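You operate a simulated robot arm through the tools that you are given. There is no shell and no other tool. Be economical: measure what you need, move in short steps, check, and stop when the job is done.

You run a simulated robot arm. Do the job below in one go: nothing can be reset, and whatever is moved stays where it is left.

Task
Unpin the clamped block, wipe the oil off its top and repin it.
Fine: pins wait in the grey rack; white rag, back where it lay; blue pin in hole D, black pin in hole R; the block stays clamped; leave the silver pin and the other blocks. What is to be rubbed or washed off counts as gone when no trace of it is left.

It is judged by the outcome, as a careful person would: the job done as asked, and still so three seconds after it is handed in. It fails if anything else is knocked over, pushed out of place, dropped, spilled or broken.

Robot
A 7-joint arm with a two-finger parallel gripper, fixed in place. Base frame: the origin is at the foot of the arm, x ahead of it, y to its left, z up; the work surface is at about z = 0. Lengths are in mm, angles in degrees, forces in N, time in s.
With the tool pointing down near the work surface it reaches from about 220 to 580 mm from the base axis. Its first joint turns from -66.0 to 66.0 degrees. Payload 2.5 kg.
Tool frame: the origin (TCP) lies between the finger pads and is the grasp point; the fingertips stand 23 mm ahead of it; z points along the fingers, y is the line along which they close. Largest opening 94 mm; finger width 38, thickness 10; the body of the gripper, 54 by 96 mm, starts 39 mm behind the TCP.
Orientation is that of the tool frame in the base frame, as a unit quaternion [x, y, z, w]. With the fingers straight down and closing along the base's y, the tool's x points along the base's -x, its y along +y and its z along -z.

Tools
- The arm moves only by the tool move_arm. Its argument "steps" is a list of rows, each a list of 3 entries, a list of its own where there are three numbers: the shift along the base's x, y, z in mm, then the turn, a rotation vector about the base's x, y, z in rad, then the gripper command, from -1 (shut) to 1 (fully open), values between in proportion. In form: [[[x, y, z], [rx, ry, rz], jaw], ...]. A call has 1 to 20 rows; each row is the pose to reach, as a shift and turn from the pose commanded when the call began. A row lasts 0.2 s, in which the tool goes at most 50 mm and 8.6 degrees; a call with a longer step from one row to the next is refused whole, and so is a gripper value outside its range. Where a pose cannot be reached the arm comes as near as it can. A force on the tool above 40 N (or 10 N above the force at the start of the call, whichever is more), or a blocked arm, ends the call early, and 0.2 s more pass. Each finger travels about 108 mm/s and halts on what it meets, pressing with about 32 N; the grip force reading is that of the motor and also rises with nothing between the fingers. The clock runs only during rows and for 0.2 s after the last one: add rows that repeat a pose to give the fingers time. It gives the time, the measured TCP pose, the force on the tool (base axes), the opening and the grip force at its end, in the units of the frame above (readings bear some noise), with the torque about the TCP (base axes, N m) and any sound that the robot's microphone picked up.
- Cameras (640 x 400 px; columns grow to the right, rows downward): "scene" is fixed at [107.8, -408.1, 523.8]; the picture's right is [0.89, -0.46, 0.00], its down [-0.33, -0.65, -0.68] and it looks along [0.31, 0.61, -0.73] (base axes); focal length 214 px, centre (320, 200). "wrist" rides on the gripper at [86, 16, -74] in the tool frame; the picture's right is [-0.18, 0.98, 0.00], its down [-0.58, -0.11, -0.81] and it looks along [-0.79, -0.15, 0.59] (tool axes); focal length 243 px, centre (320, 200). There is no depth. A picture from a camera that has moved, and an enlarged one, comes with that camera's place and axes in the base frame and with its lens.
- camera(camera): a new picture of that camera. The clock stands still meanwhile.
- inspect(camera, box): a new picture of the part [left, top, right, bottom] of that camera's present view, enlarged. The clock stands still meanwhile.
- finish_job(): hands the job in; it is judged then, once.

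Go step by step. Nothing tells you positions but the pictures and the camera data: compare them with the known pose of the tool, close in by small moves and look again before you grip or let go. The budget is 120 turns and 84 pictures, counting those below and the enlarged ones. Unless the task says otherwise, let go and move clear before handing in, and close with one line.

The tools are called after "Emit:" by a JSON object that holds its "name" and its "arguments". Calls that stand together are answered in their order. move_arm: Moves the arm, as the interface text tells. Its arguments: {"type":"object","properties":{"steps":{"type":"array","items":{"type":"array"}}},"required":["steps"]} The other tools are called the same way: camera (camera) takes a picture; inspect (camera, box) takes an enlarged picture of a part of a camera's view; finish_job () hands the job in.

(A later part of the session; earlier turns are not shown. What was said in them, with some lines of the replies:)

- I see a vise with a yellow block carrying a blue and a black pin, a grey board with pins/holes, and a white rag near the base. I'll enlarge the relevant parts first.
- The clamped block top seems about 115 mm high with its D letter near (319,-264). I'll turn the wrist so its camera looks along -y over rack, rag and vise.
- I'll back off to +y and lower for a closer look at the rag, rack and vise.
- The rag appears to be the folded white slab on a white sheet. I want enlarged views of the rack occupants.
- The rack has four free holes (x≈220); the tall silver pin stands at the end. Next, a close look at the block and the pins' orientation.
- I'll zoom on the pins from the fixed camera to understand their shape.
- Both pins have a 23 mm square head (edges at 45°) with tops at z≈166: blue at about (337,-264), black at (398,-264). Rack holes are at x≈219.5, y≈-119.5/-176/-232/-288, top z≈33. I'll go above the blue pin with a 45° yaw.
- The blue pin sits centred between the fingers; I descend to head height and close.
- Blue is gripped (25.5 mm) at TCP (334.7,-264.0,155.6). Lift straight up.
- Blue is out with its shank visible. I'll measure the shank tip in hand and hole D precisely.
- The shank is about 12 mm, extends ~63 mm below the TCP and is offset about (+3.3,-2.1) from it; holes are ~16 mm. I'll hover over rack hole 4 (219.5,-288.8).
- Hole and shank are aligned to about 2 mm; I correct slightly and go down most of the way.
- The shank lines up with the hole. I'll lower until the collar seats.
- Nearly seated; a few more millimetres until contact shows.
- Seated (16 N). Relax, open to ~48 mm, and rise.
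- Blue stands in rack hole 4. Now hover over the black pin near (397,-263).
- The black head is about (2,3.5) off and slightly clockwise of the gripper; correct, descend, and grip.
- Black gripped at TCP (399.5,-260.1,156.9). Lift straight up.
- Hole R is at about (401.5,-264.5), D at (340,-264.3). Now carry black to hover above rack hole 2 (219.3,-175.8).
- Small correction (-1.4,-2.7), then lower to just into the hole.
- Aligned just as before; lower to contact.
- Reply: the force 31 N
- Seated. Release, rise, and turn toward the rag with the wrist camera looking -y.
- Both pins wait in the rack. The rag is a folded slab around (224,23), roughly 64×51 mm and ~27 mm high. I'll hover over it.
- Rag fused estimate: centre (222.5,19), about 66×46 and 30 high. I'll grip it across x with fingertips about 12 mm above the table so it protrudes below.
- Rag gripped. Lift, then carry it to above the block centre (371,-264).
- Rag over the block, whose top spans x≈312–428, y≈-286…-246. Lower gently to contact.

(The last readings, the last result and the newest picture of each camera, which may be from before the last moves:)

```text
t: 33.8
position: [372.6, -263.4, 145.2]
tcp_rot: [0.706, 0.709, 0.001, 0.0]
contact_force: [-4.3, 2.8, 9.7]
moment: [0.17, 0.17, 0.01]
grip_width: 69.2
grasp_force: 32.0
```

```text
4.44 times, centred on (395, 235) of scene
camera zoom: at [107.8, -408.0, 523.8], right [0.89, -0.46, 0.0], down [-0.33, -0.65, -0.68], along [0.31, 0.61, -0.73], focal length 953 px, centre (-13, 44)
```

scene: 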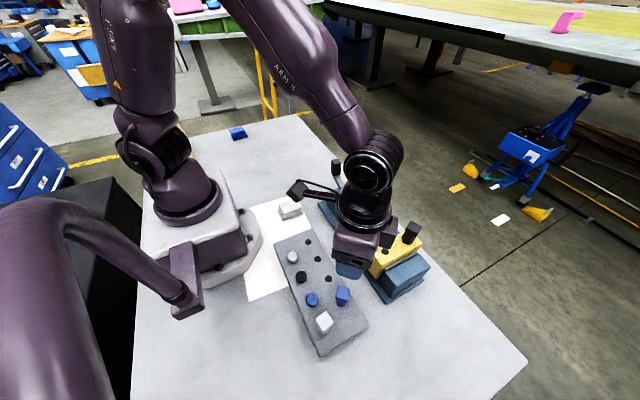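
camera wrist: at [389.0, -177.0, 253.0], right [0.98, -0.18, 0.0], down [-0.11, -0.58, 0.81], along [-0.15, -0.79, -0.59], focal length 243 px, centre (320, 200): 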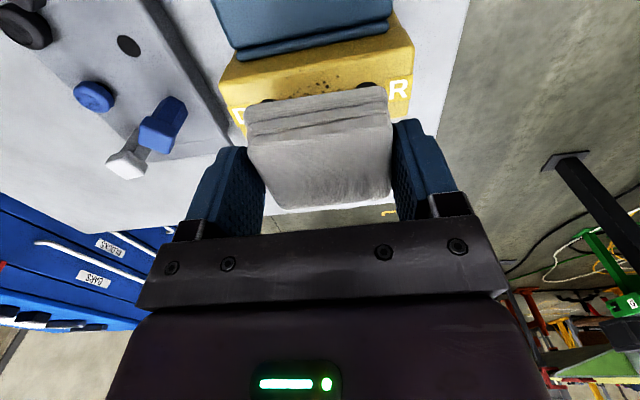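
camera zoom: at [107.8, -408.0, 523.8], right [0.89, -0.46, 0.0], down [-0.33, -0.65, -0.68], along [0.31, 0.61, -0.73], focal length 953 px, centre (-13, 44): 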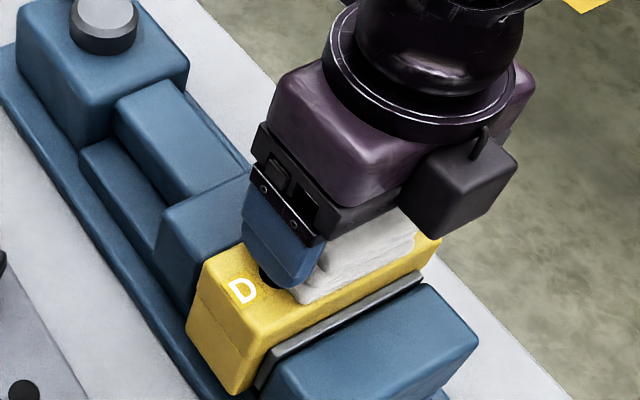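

Contact with ~10 N. Rub back and forth along x.

Emit:
{"name": "move_arm", "arguments": {"steps": [[[10, 0, 0], [0, 0, 0], -1], [[20, 0, 0], [0, 0, 0], -1], [[10, 0, 0], [0, 0, 0], -1], [[0, 0, 0], [0, 0, 0], -1], [[-10, 0, 0], [0, 0, 0], -1], [[-20, 0, 0], [0, 0, 0], -1], [[-10, 3, 0], [0, 0, 0], -1], [[0, 3, 0], [0, 0, 0], -1], [[10, 3, 0], [0, 0, 0], -1], [[20, 3, 0], [0, 0, 0], -1], [[10, 0, 0], [0, 0, 0], -1], [[0, -3, 0], [0, 0, 0], -1], [[-10, -3, 0], [0, 0, 0], -1], [[-20, -3, 0], [0, 0, 0], -1], [[-10, -3, 0], [0, 0, 0], -1], [[0, -3, 0], [0, 0, 0], -1], [[10, -3, 0], [0, 0, 0], -1], [[20, -3, 0], [0, 0, 0], -1], [[10, 0, 0], [0, 0, 0], -1], [[0, 0, 0], [0, 0, 0], -1]]}}

```text
t: 38.0
position: [372.6, -263.1, 146.2]
tcp_rot: [0.706, 0.708, 0.001, 0.001]
contact_force: [5.2, 0.8, 11.1]
moment: [-0.03, 0.15, -0.01]
grip_width: 69.2
grasp_force: 31.8
```

Lift and look at the result.

Emit:
{"name": "move_arm", "arguments": {"steps": [[[0, 0, 20], [0, 0, 0], -1], [[0, 0, 60], [0, 0, 0], -1], [[0, 45, 70], [0, 0, 0], -1], [[0, 80, 75], [0, 0, 0], -1]]}}

Emit:
{"name": "inspect", "arguments": {"camera": "scene", "box": [360, 210, 440, 280]}}

Emit:
{"name": "inspect", "arguments": {"camera": "wrist", "box": [200, 0, 440, 200]}}

```text
t: 39.0
position: [371.8, -182.7, 219.4]
tcp_rot: [0.707, 0.708, -0.001, -0.001]
contact_force: [-0.2, -0.5, -0.3]
moment: [-0.03, 0.0, 0.01]
grip_width: 69.1
grasp_force: 32.0
```

```text
5.71 times, centred on (400, 245) of scene
camera zoom: at [107.8, -408.1, 523.8], right [0.89, -0.46, 0.0], down [-0.33, -0.65, -0.68], along [0.31, 0.61, -0.73], focal length 1226 px, centre (-137, -57)
```

zoom: 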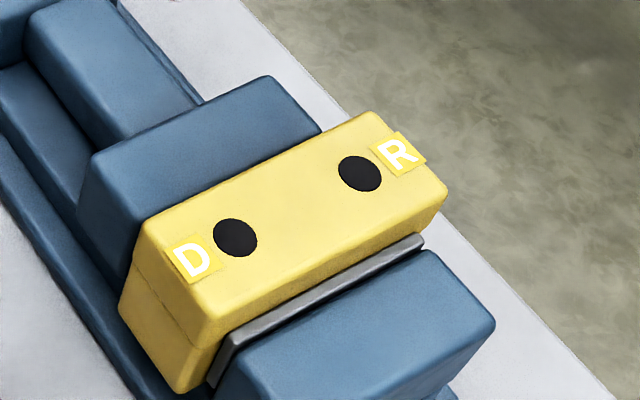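

```text
2.00 times, centred on (320, 100) of wrist
camera zoom: at [388.2, -96.7, 294.8], right [0.98, -0.18, 0.0], down [-0.11, -0.58, 0.81], along [-0.15, -0.79, -0.59], focal length 485 px, centre (320, 400)
```

zoom: 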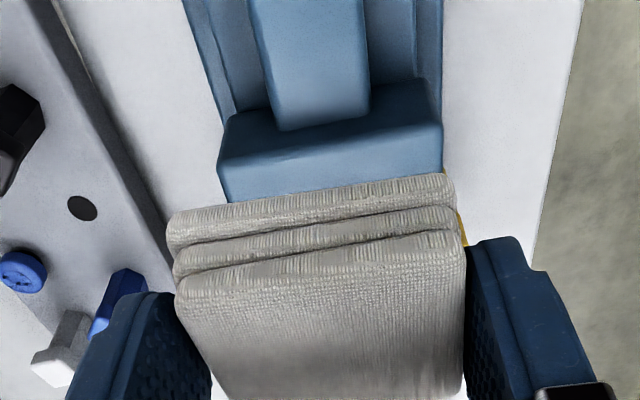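

The top looks clean; one tighter zoom to be sure of no faint trace.

Emit:
{"name": "inspect", "arguments": {"camera": "scene", "box": [380, 222, 434, 262]}}

```text
10.00 times, centred on (407, 242) of scene
camera zoom: at [107.8, -408.1, 523.8], right [0.89, -0.46, 0.0], down [-0.33, -0.65, -0.68], along [0.31, 0.61, -0.73], focal length 2145 px, centre (-550, -220)
```

zoom: 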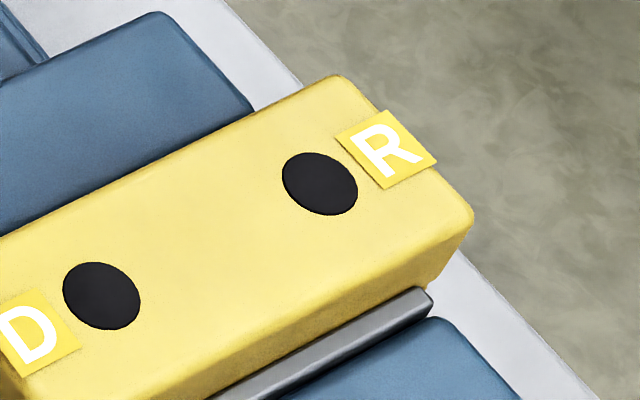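

Spotless. Return the rag to exactly where it was picked up (TCP 222.0,18.5,37.3).

Emit:
{"name": "move_arm", "arguments": {"steps": [[[-30, 30, 15], [0, 0, 0], -1], [[-60, 65, 15], [0, 0, 0], -1], [[-90, 100, 15], [0, 0, 0], -1], [[-115, 140, 10], [0, 0, 0], -1], [[-140, 175, 0], [0, 0, 0], -1], [[-150, 201.4, -25], [0, 0, 0], -1], [[-150, 201.4, -70], [0, 0, 0], -1], [[-150, 201.4, -115], [0, 0, 0], -1], [[-150, 201.4, -150], [0, 0, 0], -1], [[-150, 201.4, -170], [0, 0, 0], -1], [[-150, 201.4, -178], [0, 0, 0], -1], [[-150, 201.4, -178], [0, 0, 0], -1]]}}

Emit:
{"name": "inspect", "arguments": {"camera": "scene", "box": [240, 170, 340, 260]}}

```text
t: 41.6
position: [221.2, 18.5, 42.0]
tcp_rot: [0.706, 0.708, 0.0, 0.0]
contact_force: [0.3, -0.6, 0.0]
moment: [-0.01, 0.02, 0.04]
grip_width: 69.5
grasp_force: 32.0
```

```text
4.44 times, centred on (290, 215) of scene
camera zoom: at [107.9, -408.1, 523.8], right [0.89, -0.46, 0.0], down [-0.33, -0.65, -0.68], along [0.31, 0.61, -0.73], focal length 953 px, centre (453, 133)
```

zoom: 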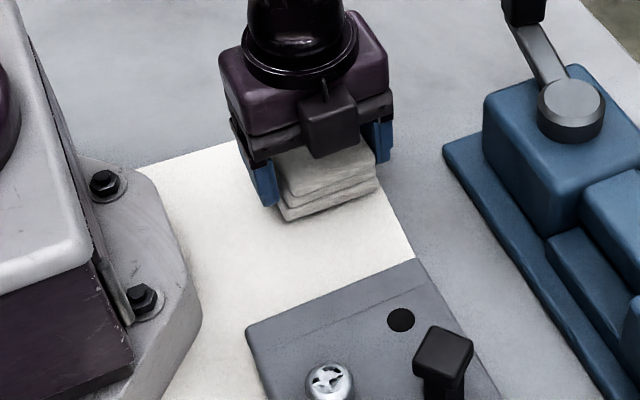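

About 4 mm left; lower to touch.

Emit:
{"name": "move_arm", "arguments": {"steps": [[[0.5, 0, -2], [0, 0, 0], -1], [[0.5, 0, -3.5], [0, 0, 0], -1], [[0.5, 0, -4.5], [0, 0, 0], -1]]}}

```text
t: 42.4
position: [222.4, 18.7, 36.7]
tcp_rot: [0.706, 0.708, 0.0, 0.001]
contact_force: [0.3, -0.3, -0.8]
moment: [-0.02, -0.01, 0.02]
grip_width: 69.2
grasp_force: 32.0
```

Emit:
{"name": "move_arm", "arguments": {"steps": [[[0, 0, -0.6], [0, 0, 0], -1], [[0, 0, -1.2], [0, 0, 0], -1]]}}

```text
t: 43.0
position: [222.1, 18.1, 36.6]
tcp_rot: [0.707, 0.708, 0.0, 0.0]
contact_force: [-0.1, -0.3, 0.2]
moment: [-0.01, -0.01, -0.01]
grip_width: 69.1
grasp_force: 31.7
```

Emit:
{"name": "move_arm", "arguments": {"steps": [[[0, 0, -0.7], [0, 0, 0], -1], [[0, 0, -1.4], [0, 0, 0], -1]]}}

Emit:
{"name": "inspect", "arguments": {"camera": "scene", "box": [240, 170, 340, 260]}}

```text
t: 43.7
position: [221.5, 17.7, 35.5]
tcp_rot: [0.706, 0.708, 0.0, 0.0]
contact_force: [-0.4, 0.7, 12.5]
moment: [-0.07, 0.08, 0.0]
grip_width: 69.2
grasp_force: 31.9
stopped in row 2: the force on the tool passed its limit at 42 N (the readings are from after the stop); the commanded pose is now the measured one
```

```text
4.44 times, centred on (290, 215) of scene
camera zoom: at [107.8, -408.1, 523.8], right [0.89, -0.46, 0.0], down [-0.33, -0.65, -0.68], along [0.31, 0.61, -0.73], focal length 953 px, centre (453, 133)
```

zoom: 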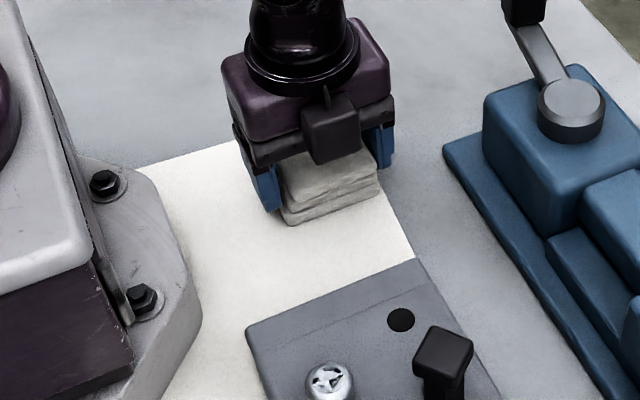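

Rag is down in its place. Open, rise, and return above the black pin with the same yaw as when I left it.

Emit:
{"name": "move_arm", "arguments": {"steps": [[[0, 0, 1], [0, 0, 0], 0.6], [[0, 0, 1], [0, 0, 0], 1], [[0, 0, 1], [0, 0, 0], 1], [[0, 0, 30], [0, 0, 0], 1], [[0, 0, 70], [0, 0, 0], 1], [[0, 0, 115], [0, 0, 0], 1], [[0, -30, 145], [0, 0, 0.12], 0.6], [[0, -65, 150], [0, 0, 0.24], 0.28], [[-2, -100, 150], [0, 0, 0.36], 0.28], [[-4, -135, 145], [0, 0, 0.48], 0.28], [[-5.4, -170, 130], [0, 0, 0.6], 0.28], [[-5.4, -192.6, 110], [0, 0, 0.665], 0.28], [[-5.4, -192.6, 100], [0, 0, 0.665], 0.28]]}}

Emit:
{"name": "inspect", "arguments": {"camera": "wrist", "box": [200, 0, 440, 200]}}

Emit:
{"name": "inspect", "arguments": {"camera": "scene", "box": [240, 170, 340, 260]}}

```text
t: 46.5
position: [215.4, -175.4, 134.1]
tcp_rot: [0.436, 0.9, 0.0, -0.001]
contact_force: [-0.2, 0.1, 0.5]
moment: [0.0, 0.02, -0.02]
grip_width: 60.3
grasp_force: 0.1
```

```text
2.00 times, centred on (320, 100) of wrist
camera zoom: at [176.0, -96.4, 210.9], right [0.89, 0.46, 0.0], down [0.27, -0.52, 0.81], along [0.37, -0.71, -0.59], focal length 485 px, centre (320, 400)
```

zoom: 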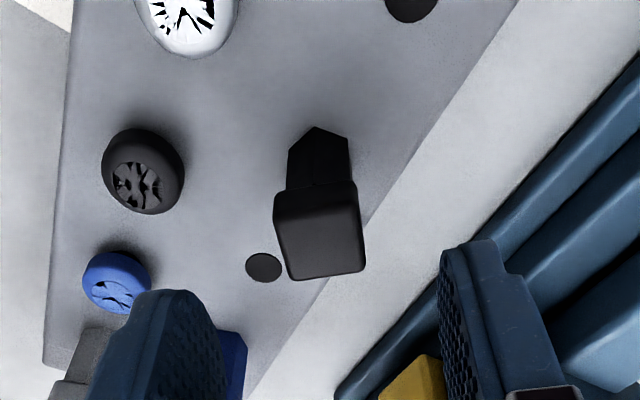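

```text
4.44 times, centred on (290, 215) of scene
camera zoom: at [107.8, -408.1, 523.8], right [0.89, -0.46, 0.0], down [-0.33, -0.65, -0.68], along [0.31, 0.61, -0.73], focal length 953 px, centre (453, 133)
```

zoom: 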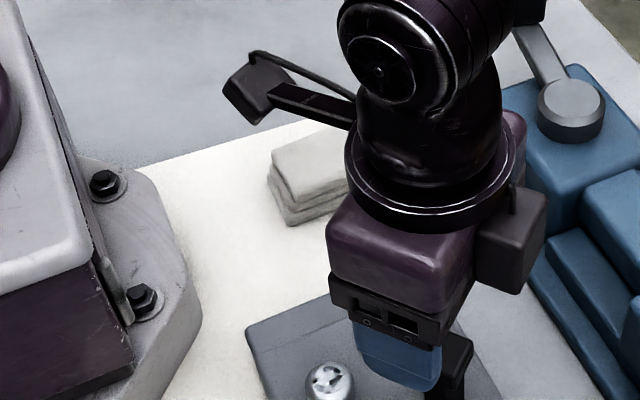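

The rag lies as before. Black pin is centred; narrow the opening and descend to grip.

Emit:
{"name": "move_arm", "arguments": {"steps": [[[0.5, 0.3, 0], [0, 0, 0], 0.02], [[0.5, 0.3, -20], [0, 0, 0], 0.02], [[0.5, 0.3, -38], [0, 0, 0], 0.02], [[0.5, 0.3, -50], [0, 0, 0], 0.02], [[0.5, 0.3, -55.5], [0, 0, 0], 0.02], [[0.5, 0.3, -55.5], [0, 0, 0], -1], [[0.5, 0.3, -55.5], [0, 0, 0], -1], [[0.5, 0.3, -55.5], [0, 0, 0], -1]]}}

Emit:
{"name": "inspect", "arguments": {"camera": "wrist", "box": [220, 0, 420, 200]}}

```text
t: 48.3
position: [216.8, -174.2, 81.0]
tcp_rot: [0.437, 0.9, -0.001, 0.0]
contact_force: [0.1, -0.4, 0.1]
moment: [0.01, -0.02, 0.01]
grip_width: 25.3
grasp_force: 31.4
```

```text
2.00 times, centred on (320, 100) of wrist
camera zoom: at [176.9, -95.9, 155.4], right [0.89, 0.46, 0.0], down [0.27, -0.52, 0.81], along [0.37, -0.71, -0.59], focal length 485 px, centre (320, 400)
```

zoom: 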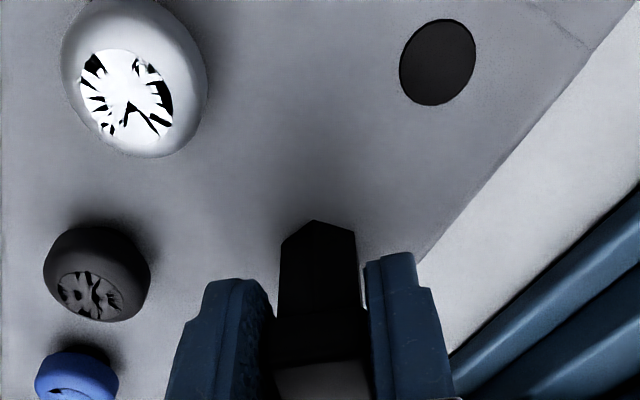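

Gripped. Lift and carry to hover above hole R.

Emit:
{"name": "move_arm", "arguments": {"steps": [[[0, 0, 15], [0, 0, 0], -1], [[0, 0, 45], [0, 0, 0], -1], [[0, 0, 90], [0, 0, 0], -1], [[0, 0, 135], [0, 0, 0], -1], [[15, -10, 170], [0, 0, 0], -1], [[50, -25, 180], [0, 0, 0], -1], [[90, -44, 180], [0, 0, 0], -1], [[130, -62, 175], [0, 0, 0], -1], [[165, -78, 160], [0, 0, 0], -1], [[182.2, -86.1, 140], [0, 0, 0], -1], [[182.2, -86.1, 126], [0, 0, 0], -1]]}}

Emit:
{"name": "inspect", "arguments": {"camera": "wrist", "box": [220, 0, 420, 200]}}

Emit:
{"name": "inspect", "arguments": {"camera": "scene", "box": [370, 190, 450, 270]}}

```text
t: 50.7
position: [399.7, -260.4, 207.2]
tcp_rot: [0.436, 0.9, 0.0, 0.0]
contact_force: [-0.5, -0.6, -1.6]
moment: [0.04, -0.01, 0.02]
grip_width: 25.3
grasp_force: 32.0
```

```text
2.00 times, centred on (320, 100) of wrist
camera zoom: at [359.9, -182.1, 281.7], right [0.89, 0.46, 0.0], down [0.27, -0.52, 0.81], along [0.37, -0.71, -0.59], focal length 485 px, centre (320, 400)
```

zoom: 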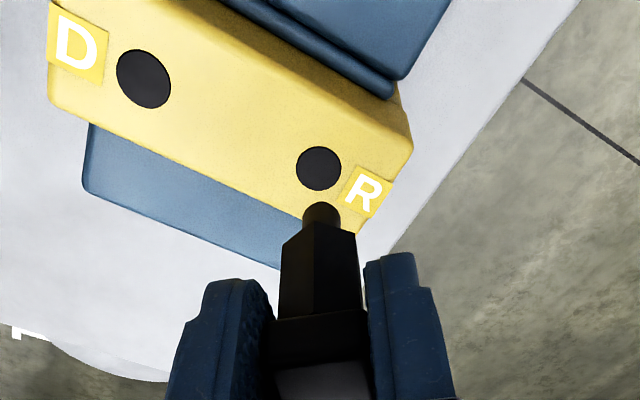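

```text
5.00 times, centred on (410, 230) of scene
camera zoom: at [107.9, -408.1, 523.8], right [0.89, -0.46, 0.0], down [-0.33, -0.65, -0.68], along [0.31, 0.61, -0.73], focal length 1072 px, centre (-130, 50)
```

zoom: 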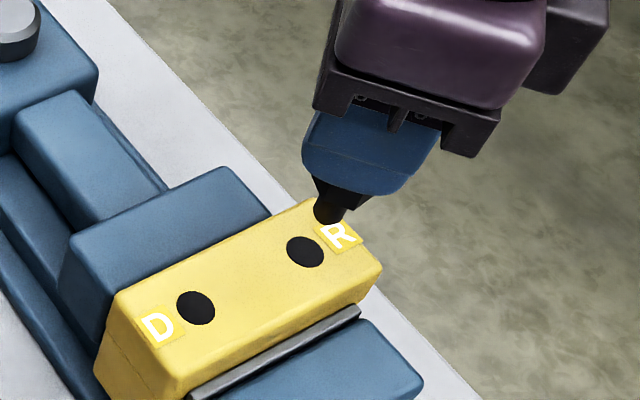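

Well aligned; correct by (-0.9,-1.2) and lower to the hole mouth.

Emit:
{"name": "move_arm", "arguments": {"steps": [[[-0.9, -1.2, -10], [0, 0, 0], -1], [[-0.9, -1.2, -22], [0, 0, 0], -1], [[-0.9, -1.2, -32], [0, 0, 0], -1], [[-0.9, -1.2, -34], [0, 0, 0], -1]]}}

Emit:
{"name": "inspect", "arguments": {"camera": "wrist", "box": [220, 0, 420, 200]}}

```text
t: 51.7
position: [397.8, -261.9, 172.0]
tcp_rot: [0.437, 0.9, 0.0, -0.001]
contact_force: [0.1, -0.2, 0.6]
moment: [0.03, -0.01, -0.01]
grip_width: 25.5
grasp_force: 31.9
```

```text
2.00 times, centred on (320, 100) of wrist
camera zoom: at [358.5, -183.1, 247.7], right [0.89, 0.46, 0.0], down [0.27, -0.53, 0.81], along [0.37, -0.71, -0.59], focal length 485 px, centre (320, 400)
```

zoom: 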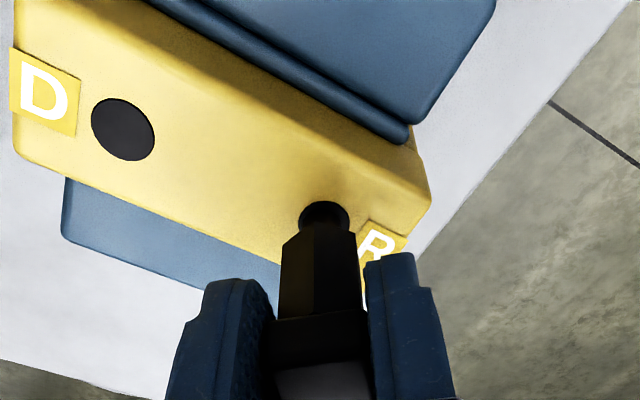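

Aligned. Lower to seating.

Emit:
{"name": "move_arm", "arguments": {"steps": [[[0, 0, -5], [0, 0, 0], -1], [[0, 0, -10], [0, 0, 0], -1], [[0, 0, -13], [0, 0, 0], -1], [[0, 0, -15], [0, 0, 0], -1]]}}

Emit:
{"name": "inspect", "arguments": {"camera": "wrist", "box": [220, 0, 420, 200]}}

```text
t: 52.7
position: [399.3, -261.5, 157.5]
tcp_rot: [0.437, 0.899, 0.001, -0.001]
contact_force: [0.0, 0.7, -0.3]
moment: [-0.02, 0.0, -0.01]
grip_width: 25.4
grasp_force: 32.0
```

```text
2.00 times, centred on (320, 100) of wrist
camera zoom: at [358.6, -182.8, 233.0], right [0.89, 0.46, 0.0], down [0.27, -0.52, 0.81], along [0.37, -0.71, -0.59], focal length 485 px, centre (320, 400)
```

zoom: 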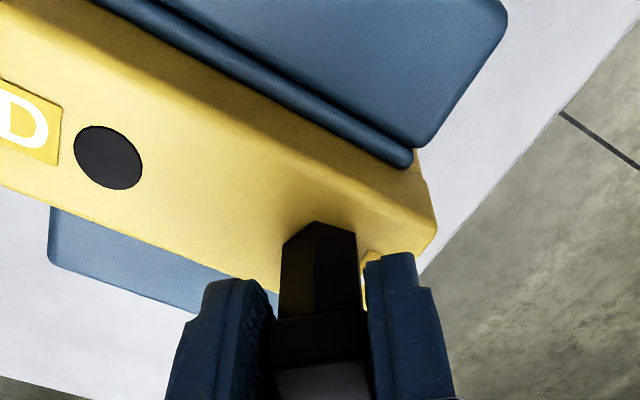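

Emit:
{"name": "move_arm", "arguments": {"steps": [[[0, 0, -0.8], [0, 0, 0], -1], [[0, 0, -1.6], [0, 0, 0], -1]]}}

```text
t: 53.3
position: [398.0, -261.5, 155.6]
tcp_rot: [0.435, 0.9, 0.001, 0.002]
contact_force: [-1.9, 1.2, 7.7]
moment: [0.14, 0.03, -0.01]
grip_width: 25.8
grasp_force: 32.1
```

Seated in R. Release, rise, and go above the blue pin in the rack.

Emit:
{"name": "move_arm", "arguments": {"steps": [[[0, 0, 0.8], [0, 0, 0], -1], [[0, 0, 0.8], [0, 0, 0], 0.02], [[0, 0, 0.8], [0, 0, 0], 0.02], [[0, 0, 25], [0, 0, 0], 0.02], [[0, 0, 65], [0, 0, 0], 0.02], [[-30, -5, 75], [0, 0, 0.06], 0.02], [[-75, -11, 75], [0, 0, 0.12], 0.02], [[-120, -18, 70], [0, 0, 0.122], 0.02], [[-155, -23, 50], [0, 0, 0.122], 0.02], [[-183.1, -26.2, 20], [0, 0, 0.122], 0.02], [[-183.1, -26.2, -16], [0, 0, 0.122], 0.02]]}}

Emit:
{"name": "inspect", "arguments": {"camera": "wrist", "box": [200, 0, 440, 200]}}

Emit:
{"name": "inspect", "arguments": {"camera": "scene", "box": [370, 190, 450, 270]}}

```text
t: 55.7
position: [215.7, -287.3, 137.5]
tcp_rot: [0.381, 0.924, 0.001, 0.001]
contact_force: [0.1, 0.2, 0.1]
moment: [0.01, -0.01, -0.01]
grip_width: 47.7
grasp_force: 0.0
```

```text
2.00 times, centred on (320, 100) of wrist
camera zoom: at [166.6, -214.2, 213.8], right [0.82, 0.57, 0.0], down [0.34, -0.49, 0.81], along [0.46, -0.66, -0.59], focal length 485 px, centre (320, 400)
```

zoom: 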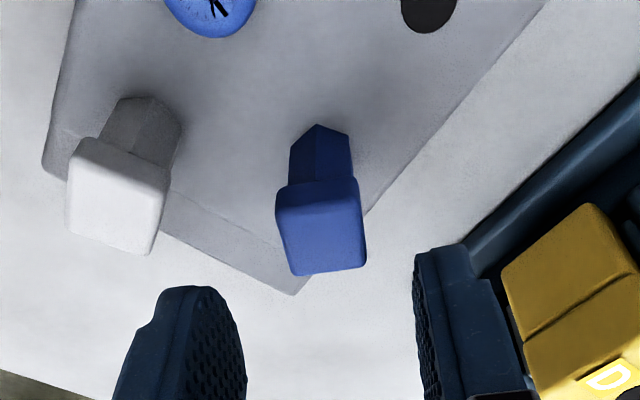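

```text
5.00 times, centred on (410, 230) of scene
camera zoom: at [107.8, -408.0, 523.8], right [0.89, -0.46, 0.0], down [-0.33, -0.65, -0.68], along [0.31, 0.61, -0.73], focal length 1072 px, centre (-130, 50)
```

zoom: 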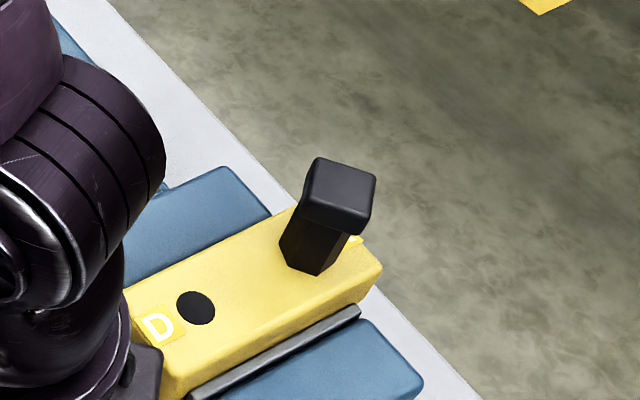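

Black stands seated in R. Blue is centred below; descend and grip.

Emit:
{"name": "move_arm", "arguments": {"steps": [[[-0.3, 0, -20], [0, 0, 0], 0.02], [[-0.3, 0, -40], [0, 0, 0], 0.02], [[-0.3, 0, -52], [0, 0, 0], 0.02], [[-0.3, 0, -59.5], [0, 0, 0], 0.02], [[-0.3, 0, -59.5], [0, 0, 0], -1], [[-0.3, 0, -59.5], [0, 0, 0], -1], [[-0.3, 0, -59.5], [0, 0, 0], -1]]}}

Emit:
{"name": "inspect", "arguments": {"camera": "wrist", "box": [220, 0, 420, 200]}}

```text
t: 57.3
position: [215.4, -288.1, 79.9]
tcp_rot: [0.381, 0.925, 0.0, -0.001]
contact_force: [0.8, 0.0, 0.4]
moment: [0.0, -0.01, 0.01]
grip_width: 25.3
grasp_force: 31.9
```

```text
2.00 times, centred on (320, 100) of wrist
camera zoom: at [166.3, -215.0, 155.4], right [0.82, 0.57, 0.0], down [0.34, -0.49, 0.81], along [0.46, -0.66, -0.59], focal length 485 px, centre (320, 400)
```

zoom: 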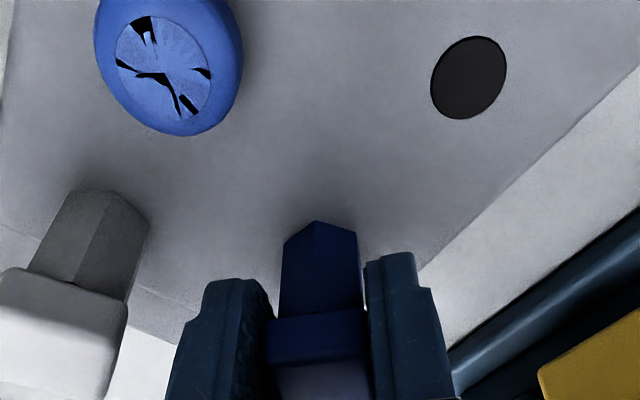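

Gripped. Lift and carry to hover over hole D.

Emit:
{"name": "move_arm", "arguments": {"steps": [[[0, 0, 15], [0, 0, 0], -1], [[0, 0, 45], [0, 0, 0], -1], [[0, 0, 90], [0, 0, 0], -1], [[0, 0, 135], [0, 0, 0], -1], [[20, 5, 165], [0, 0, 0], -1], [[55, 12, 170], [0, 0, 0], -1], [[92, 20, 165], [0, 0, 0], -1], [[121.2, 26.1, 145], [0, 0, 0], -1], [[121.2, 26.1, 127], [0, 0, 0], -1]]}}

Emit:
{"name": "inspect", "arguments": {"camera": "wrist", "box": [220, 0, 420, 200]}}

```text
t: 59.3
position: [336.2, -261.5, 206.3]
tcp_rot: [0.382, 0.924, 0.0, -0.001]
contact_force: [0.1, 0.4, -1.0]
moment: [0.03, -0.02, 0.0]
grip_width: 25.5
grasp_force: 32.0
```

```text
2.00 times, centred on (320, 100) of wrist
camera zoom: at [287.8, -189.0, 282.5], right [0.82, 0.57, 0.0], down [0.34, -0.49, 0.81], along [0.46, -0.66, -0.59], focal length 485 px, centre (320, 400)
```

zoom: 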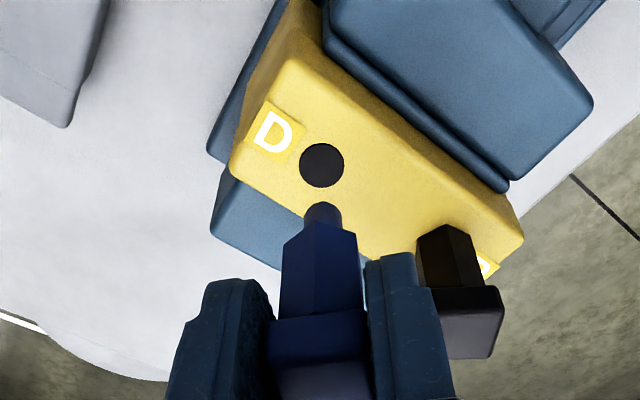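

Nearly perfect; lower to the mouth.

Emit:
{"name": "move_arm", "arguments": {"steps": [[[-0.4, -0.4, -10], [0, 0, 0], -1], [[-0.4, -0.4, -22], [0, 0, 0], -1], [[-0.4, -0.4, -32], [0, 0, 0], -1], [[-0.4, -0.4, -34], [0, 0, 0], -1]]}}

Emit:
{"name": "inspect", "arguments": {"camera": "wrist", "box": [220, 0, 420, 200]}}

```text
t: 60.3
position: [335.8, -261.3, 172.0]
tcp_rot: [0.382, 0.924, -0.001, 0.0]
contact_force: [0.6, -0.1, -1.2]
moment: [0.04, 0.0, 0.0]
grip_width: 25.4
grasp_force: 31.8
```

```text
2.00 times, centred on (320, 100) of wrist
camera zoom: at [286.9, -189.0, 248.7], right [0.82, 0.57, 0.0], down [0.34, -0.49, 0.81], along [0.46, -0.66, -0.59], focal length 485 px, centre (320, 400)
```

zoom: 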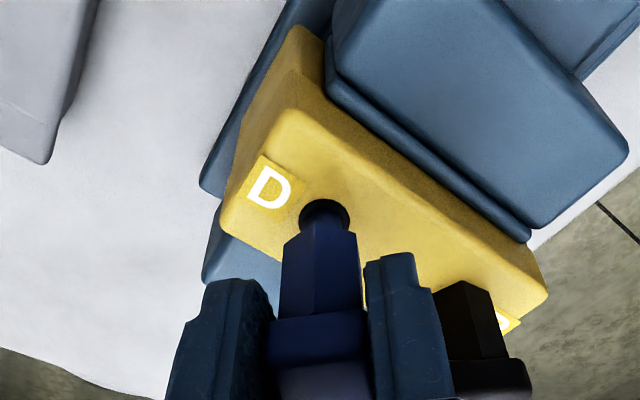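

Aligned. Lower to seating.

Emit:
{"name": "move_arm", "arguments": {"steps": [[[0, 0, -5], [0, 0, 0], -1], [[0, 0, -10], [0, 0, 0], -1], [[0, 0, -13], [0, 0, 0], -1], [[0, 0, -15], [0, 0, 0], -1], [[0, 0, -16], [0, 0, 0], -1]]}}

```text
t: 61.5
position: [336.0, -263.0, 156.8]
tcp_rot: [0.381, 0.924, 0.0, 0.0]
contact_force: [-0.4, 0.2, -0.6]
moment: [0.02, 0.01, -0.02]
grip_width: 25.2
grasp_force: 32.5
```

Emit:
{"name": "move_arm", "arguments": {"steps": [[[0, 0, -0.8], [0, 0, 0], -1], [[0, 0, -1.6], [0, 0, 0], -1]]}}

Emit:
{"name": "inspect", "arguments": {"camera": "wrist", "box": [220, 0, 420, 200]}}

```text
t: 62.1
position: [335.6, -262.6, 155.5]
tcp_rot: [0.381, 0.925, 0.001, 0.0]
contact_force: [-5.4, 4.3, 18.1]
moment: [0.15, 0.25, -0.06]
grip_width: 25.3
grasp_force: 32.0
```

```text
2.00 times, centred on (320, 100) of wrist
camera zoom: at [287.1, -189.1, 232.3], right [0.82, 0.57, 0.0], down [0.33, -0.49, 0.81], along [0.46, -0.66, -0.59], focal length 485 px, centre (320, 400)
```

zoom: 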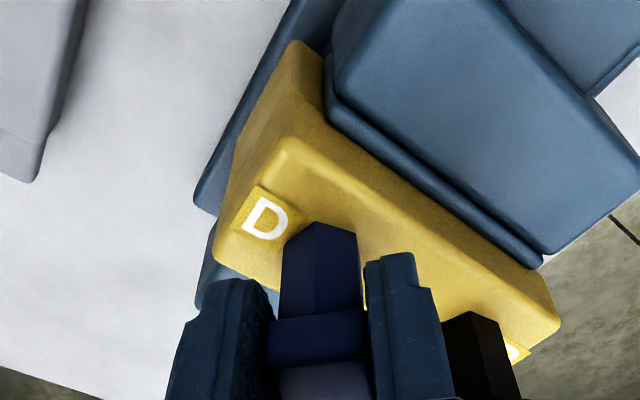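

Seated. Release, rise and move clear, then check everything.

Emit:
{"name": "move_arm", "arguments": {"steps": [[[0, 0, 1.2], [0, 0, 0], -1], [[0, 0, 1.2], [0, 0, 0], 0.02], [[0, 0, 1.2], [0, 0, 0], 0.02], [[0, 0, 25], [0, 0, 0], 0.02], [[0, 0, 65], [0, 0, 0], 0.02], [[0, 0, 110], [0, 0, 0], 0.02], [[-10, 40, 140], [0, 0, 0], 0.02], [[-20, 85, 160], [0, 0, 0], 0.02], [[-30, 130, 170], [0, 0, 0], 0.02]]}}

Emit:
{"name": "camera", "arguments": {"camera": "scene"}}

Emit:
{"name": "inspect", "arguments": {"camera": "scene", "box": [360, 200, 440, 280]}}

Emit:
{"name": "inspect", "arguments": {"camera": "scene", "box": [240, 180, 360, 360]}}

```text
refused: row 7 steps farther than a row can; nothing moved
```

```text
22 pictures are left
```

scene: 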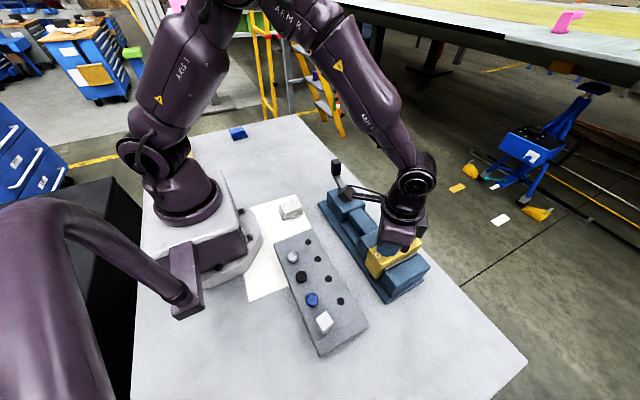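

```text
5.00 times, centred on (400, 240) of scene
camera zoom: at [107.8, -408.0, 523.9], right [0.89, -0.46, 0.0], down [-0.33, -0.65, -0.68], along [0.31, 0.61, -0.73], focal length 1072 px, centre (-80, 0)
```

zoom: 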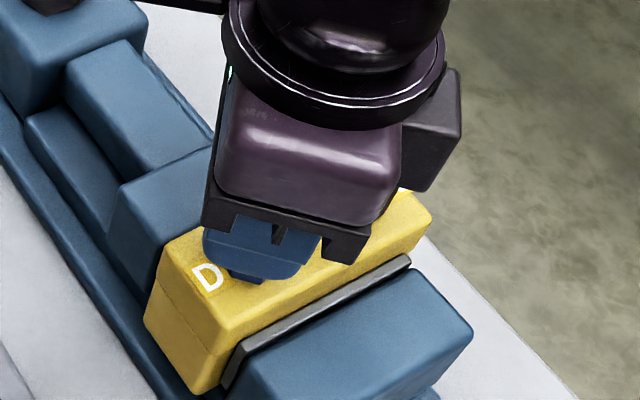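

```text
2.22 times, centred on (300, 270) of scene
camera zoom: at [107.8, -408.0, 523.9], right [0.89, -0.46, 0.0], down [-0.33, -0.65, -0.68], along [0.31, 0.61, -0.73], focal length 477 px, centre (364, 44)
```

zoom: 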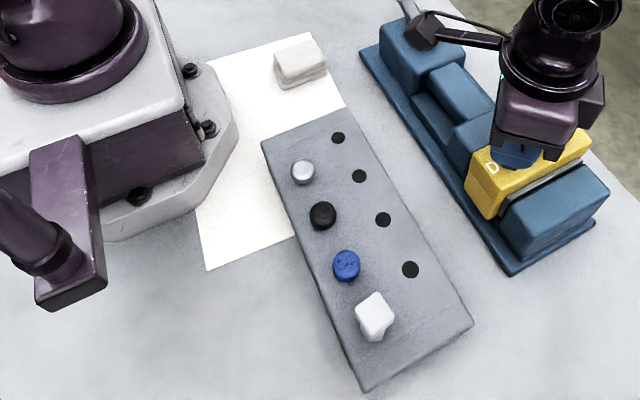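

That call was refused (one step too long) and nothing moved; the same with shorter steps.

Emit:
{"name": "move_arm", "arguments": {"steps": [[[0, 0, 1.2], [0, 0, 0], -1], [[0, 0, 1.2], [0, 0, 0], 0.02], [[0, 0, 1.2], [0, 0, 0], 0.02], [[0, 0, 25], [0, 0, 0], 0.02], [[0, 0, 65], [0, 0, 0], 0.02], [[0, 0, 105], [0, 0, 0], 0.02], [[-8, 35, 130], [0, 0, 0], 0.02], [[-16, 75, 145], [0, 0, 0], 0.02], [[-24, 115, 155], [0, 0, 0], 0.02], [[-24, 115, 155], [0, 0, 0], 0.02]]}}

Emit:
{"name": "inspect", "arguments": {"camera": "scene", "box": [360, 200, 440, 280]}}

Emit:
{"name": "camera", "arguments": {"camera": "scene"}}

Emit:
{"name": "inspect", "arguments": {"camera": "wrist", "box": [200, 0, 480, 200]}}

```text
t: 64.3
position: [311.6, -147.4, 310.8]
tcp_rot: [0.381, 0.925, 0.0, -0.001]
contact_force: [0.4, 0.6, -0.2]
moment: [0.01, -0.01, -0.01]
grip_width: 47.6
grasp_force: 0.0
```

```text
5.00 times, centred on (400, 240) of scene
camera zoom: at [107.8, -408.0, 523.8], right [0.89, -0.46, 0.0], down [-0.33, -0.65, -0.68], along [0.31, 0.61, -0.73], focal length 1072 px, centre (-80, 0)
```

zoom: 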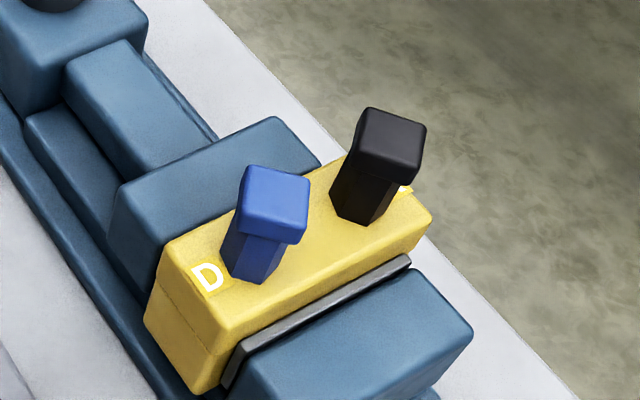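

```text
18 pictures are left
```

scene: 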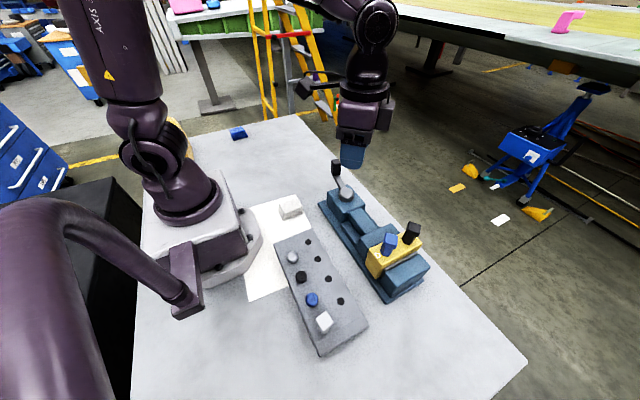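

```text
2.00 times, centred on (340, 100) of wrist
camera zoom: at [262.4, -73.9, 387.1], right [0.82, 0.57, 0.0], down [0.34, -0.49, 0.81], along [0.46, -0.66, -0.59], focal length 485 px, centre (280, 400)
```

zoom: 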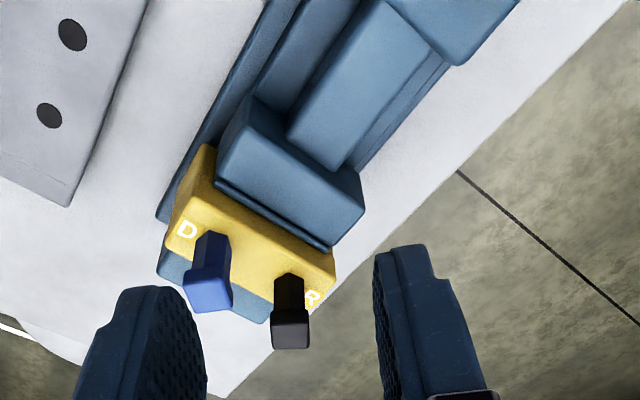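

The block is clean and still clamped, with blue in D and black in R. The rag is back, the silver pin is untouched and the arm is clear, so I'm handing in.

Emit:
{"name": "finish_job", "arguments": {}}

```text
The job is handed in.
```

I unpinned the clamped block, wiped its top until no oil showed, and repinned it with blue in D and black in R. The rag is back where it lay, and the silver pin and other blocks were left alone.
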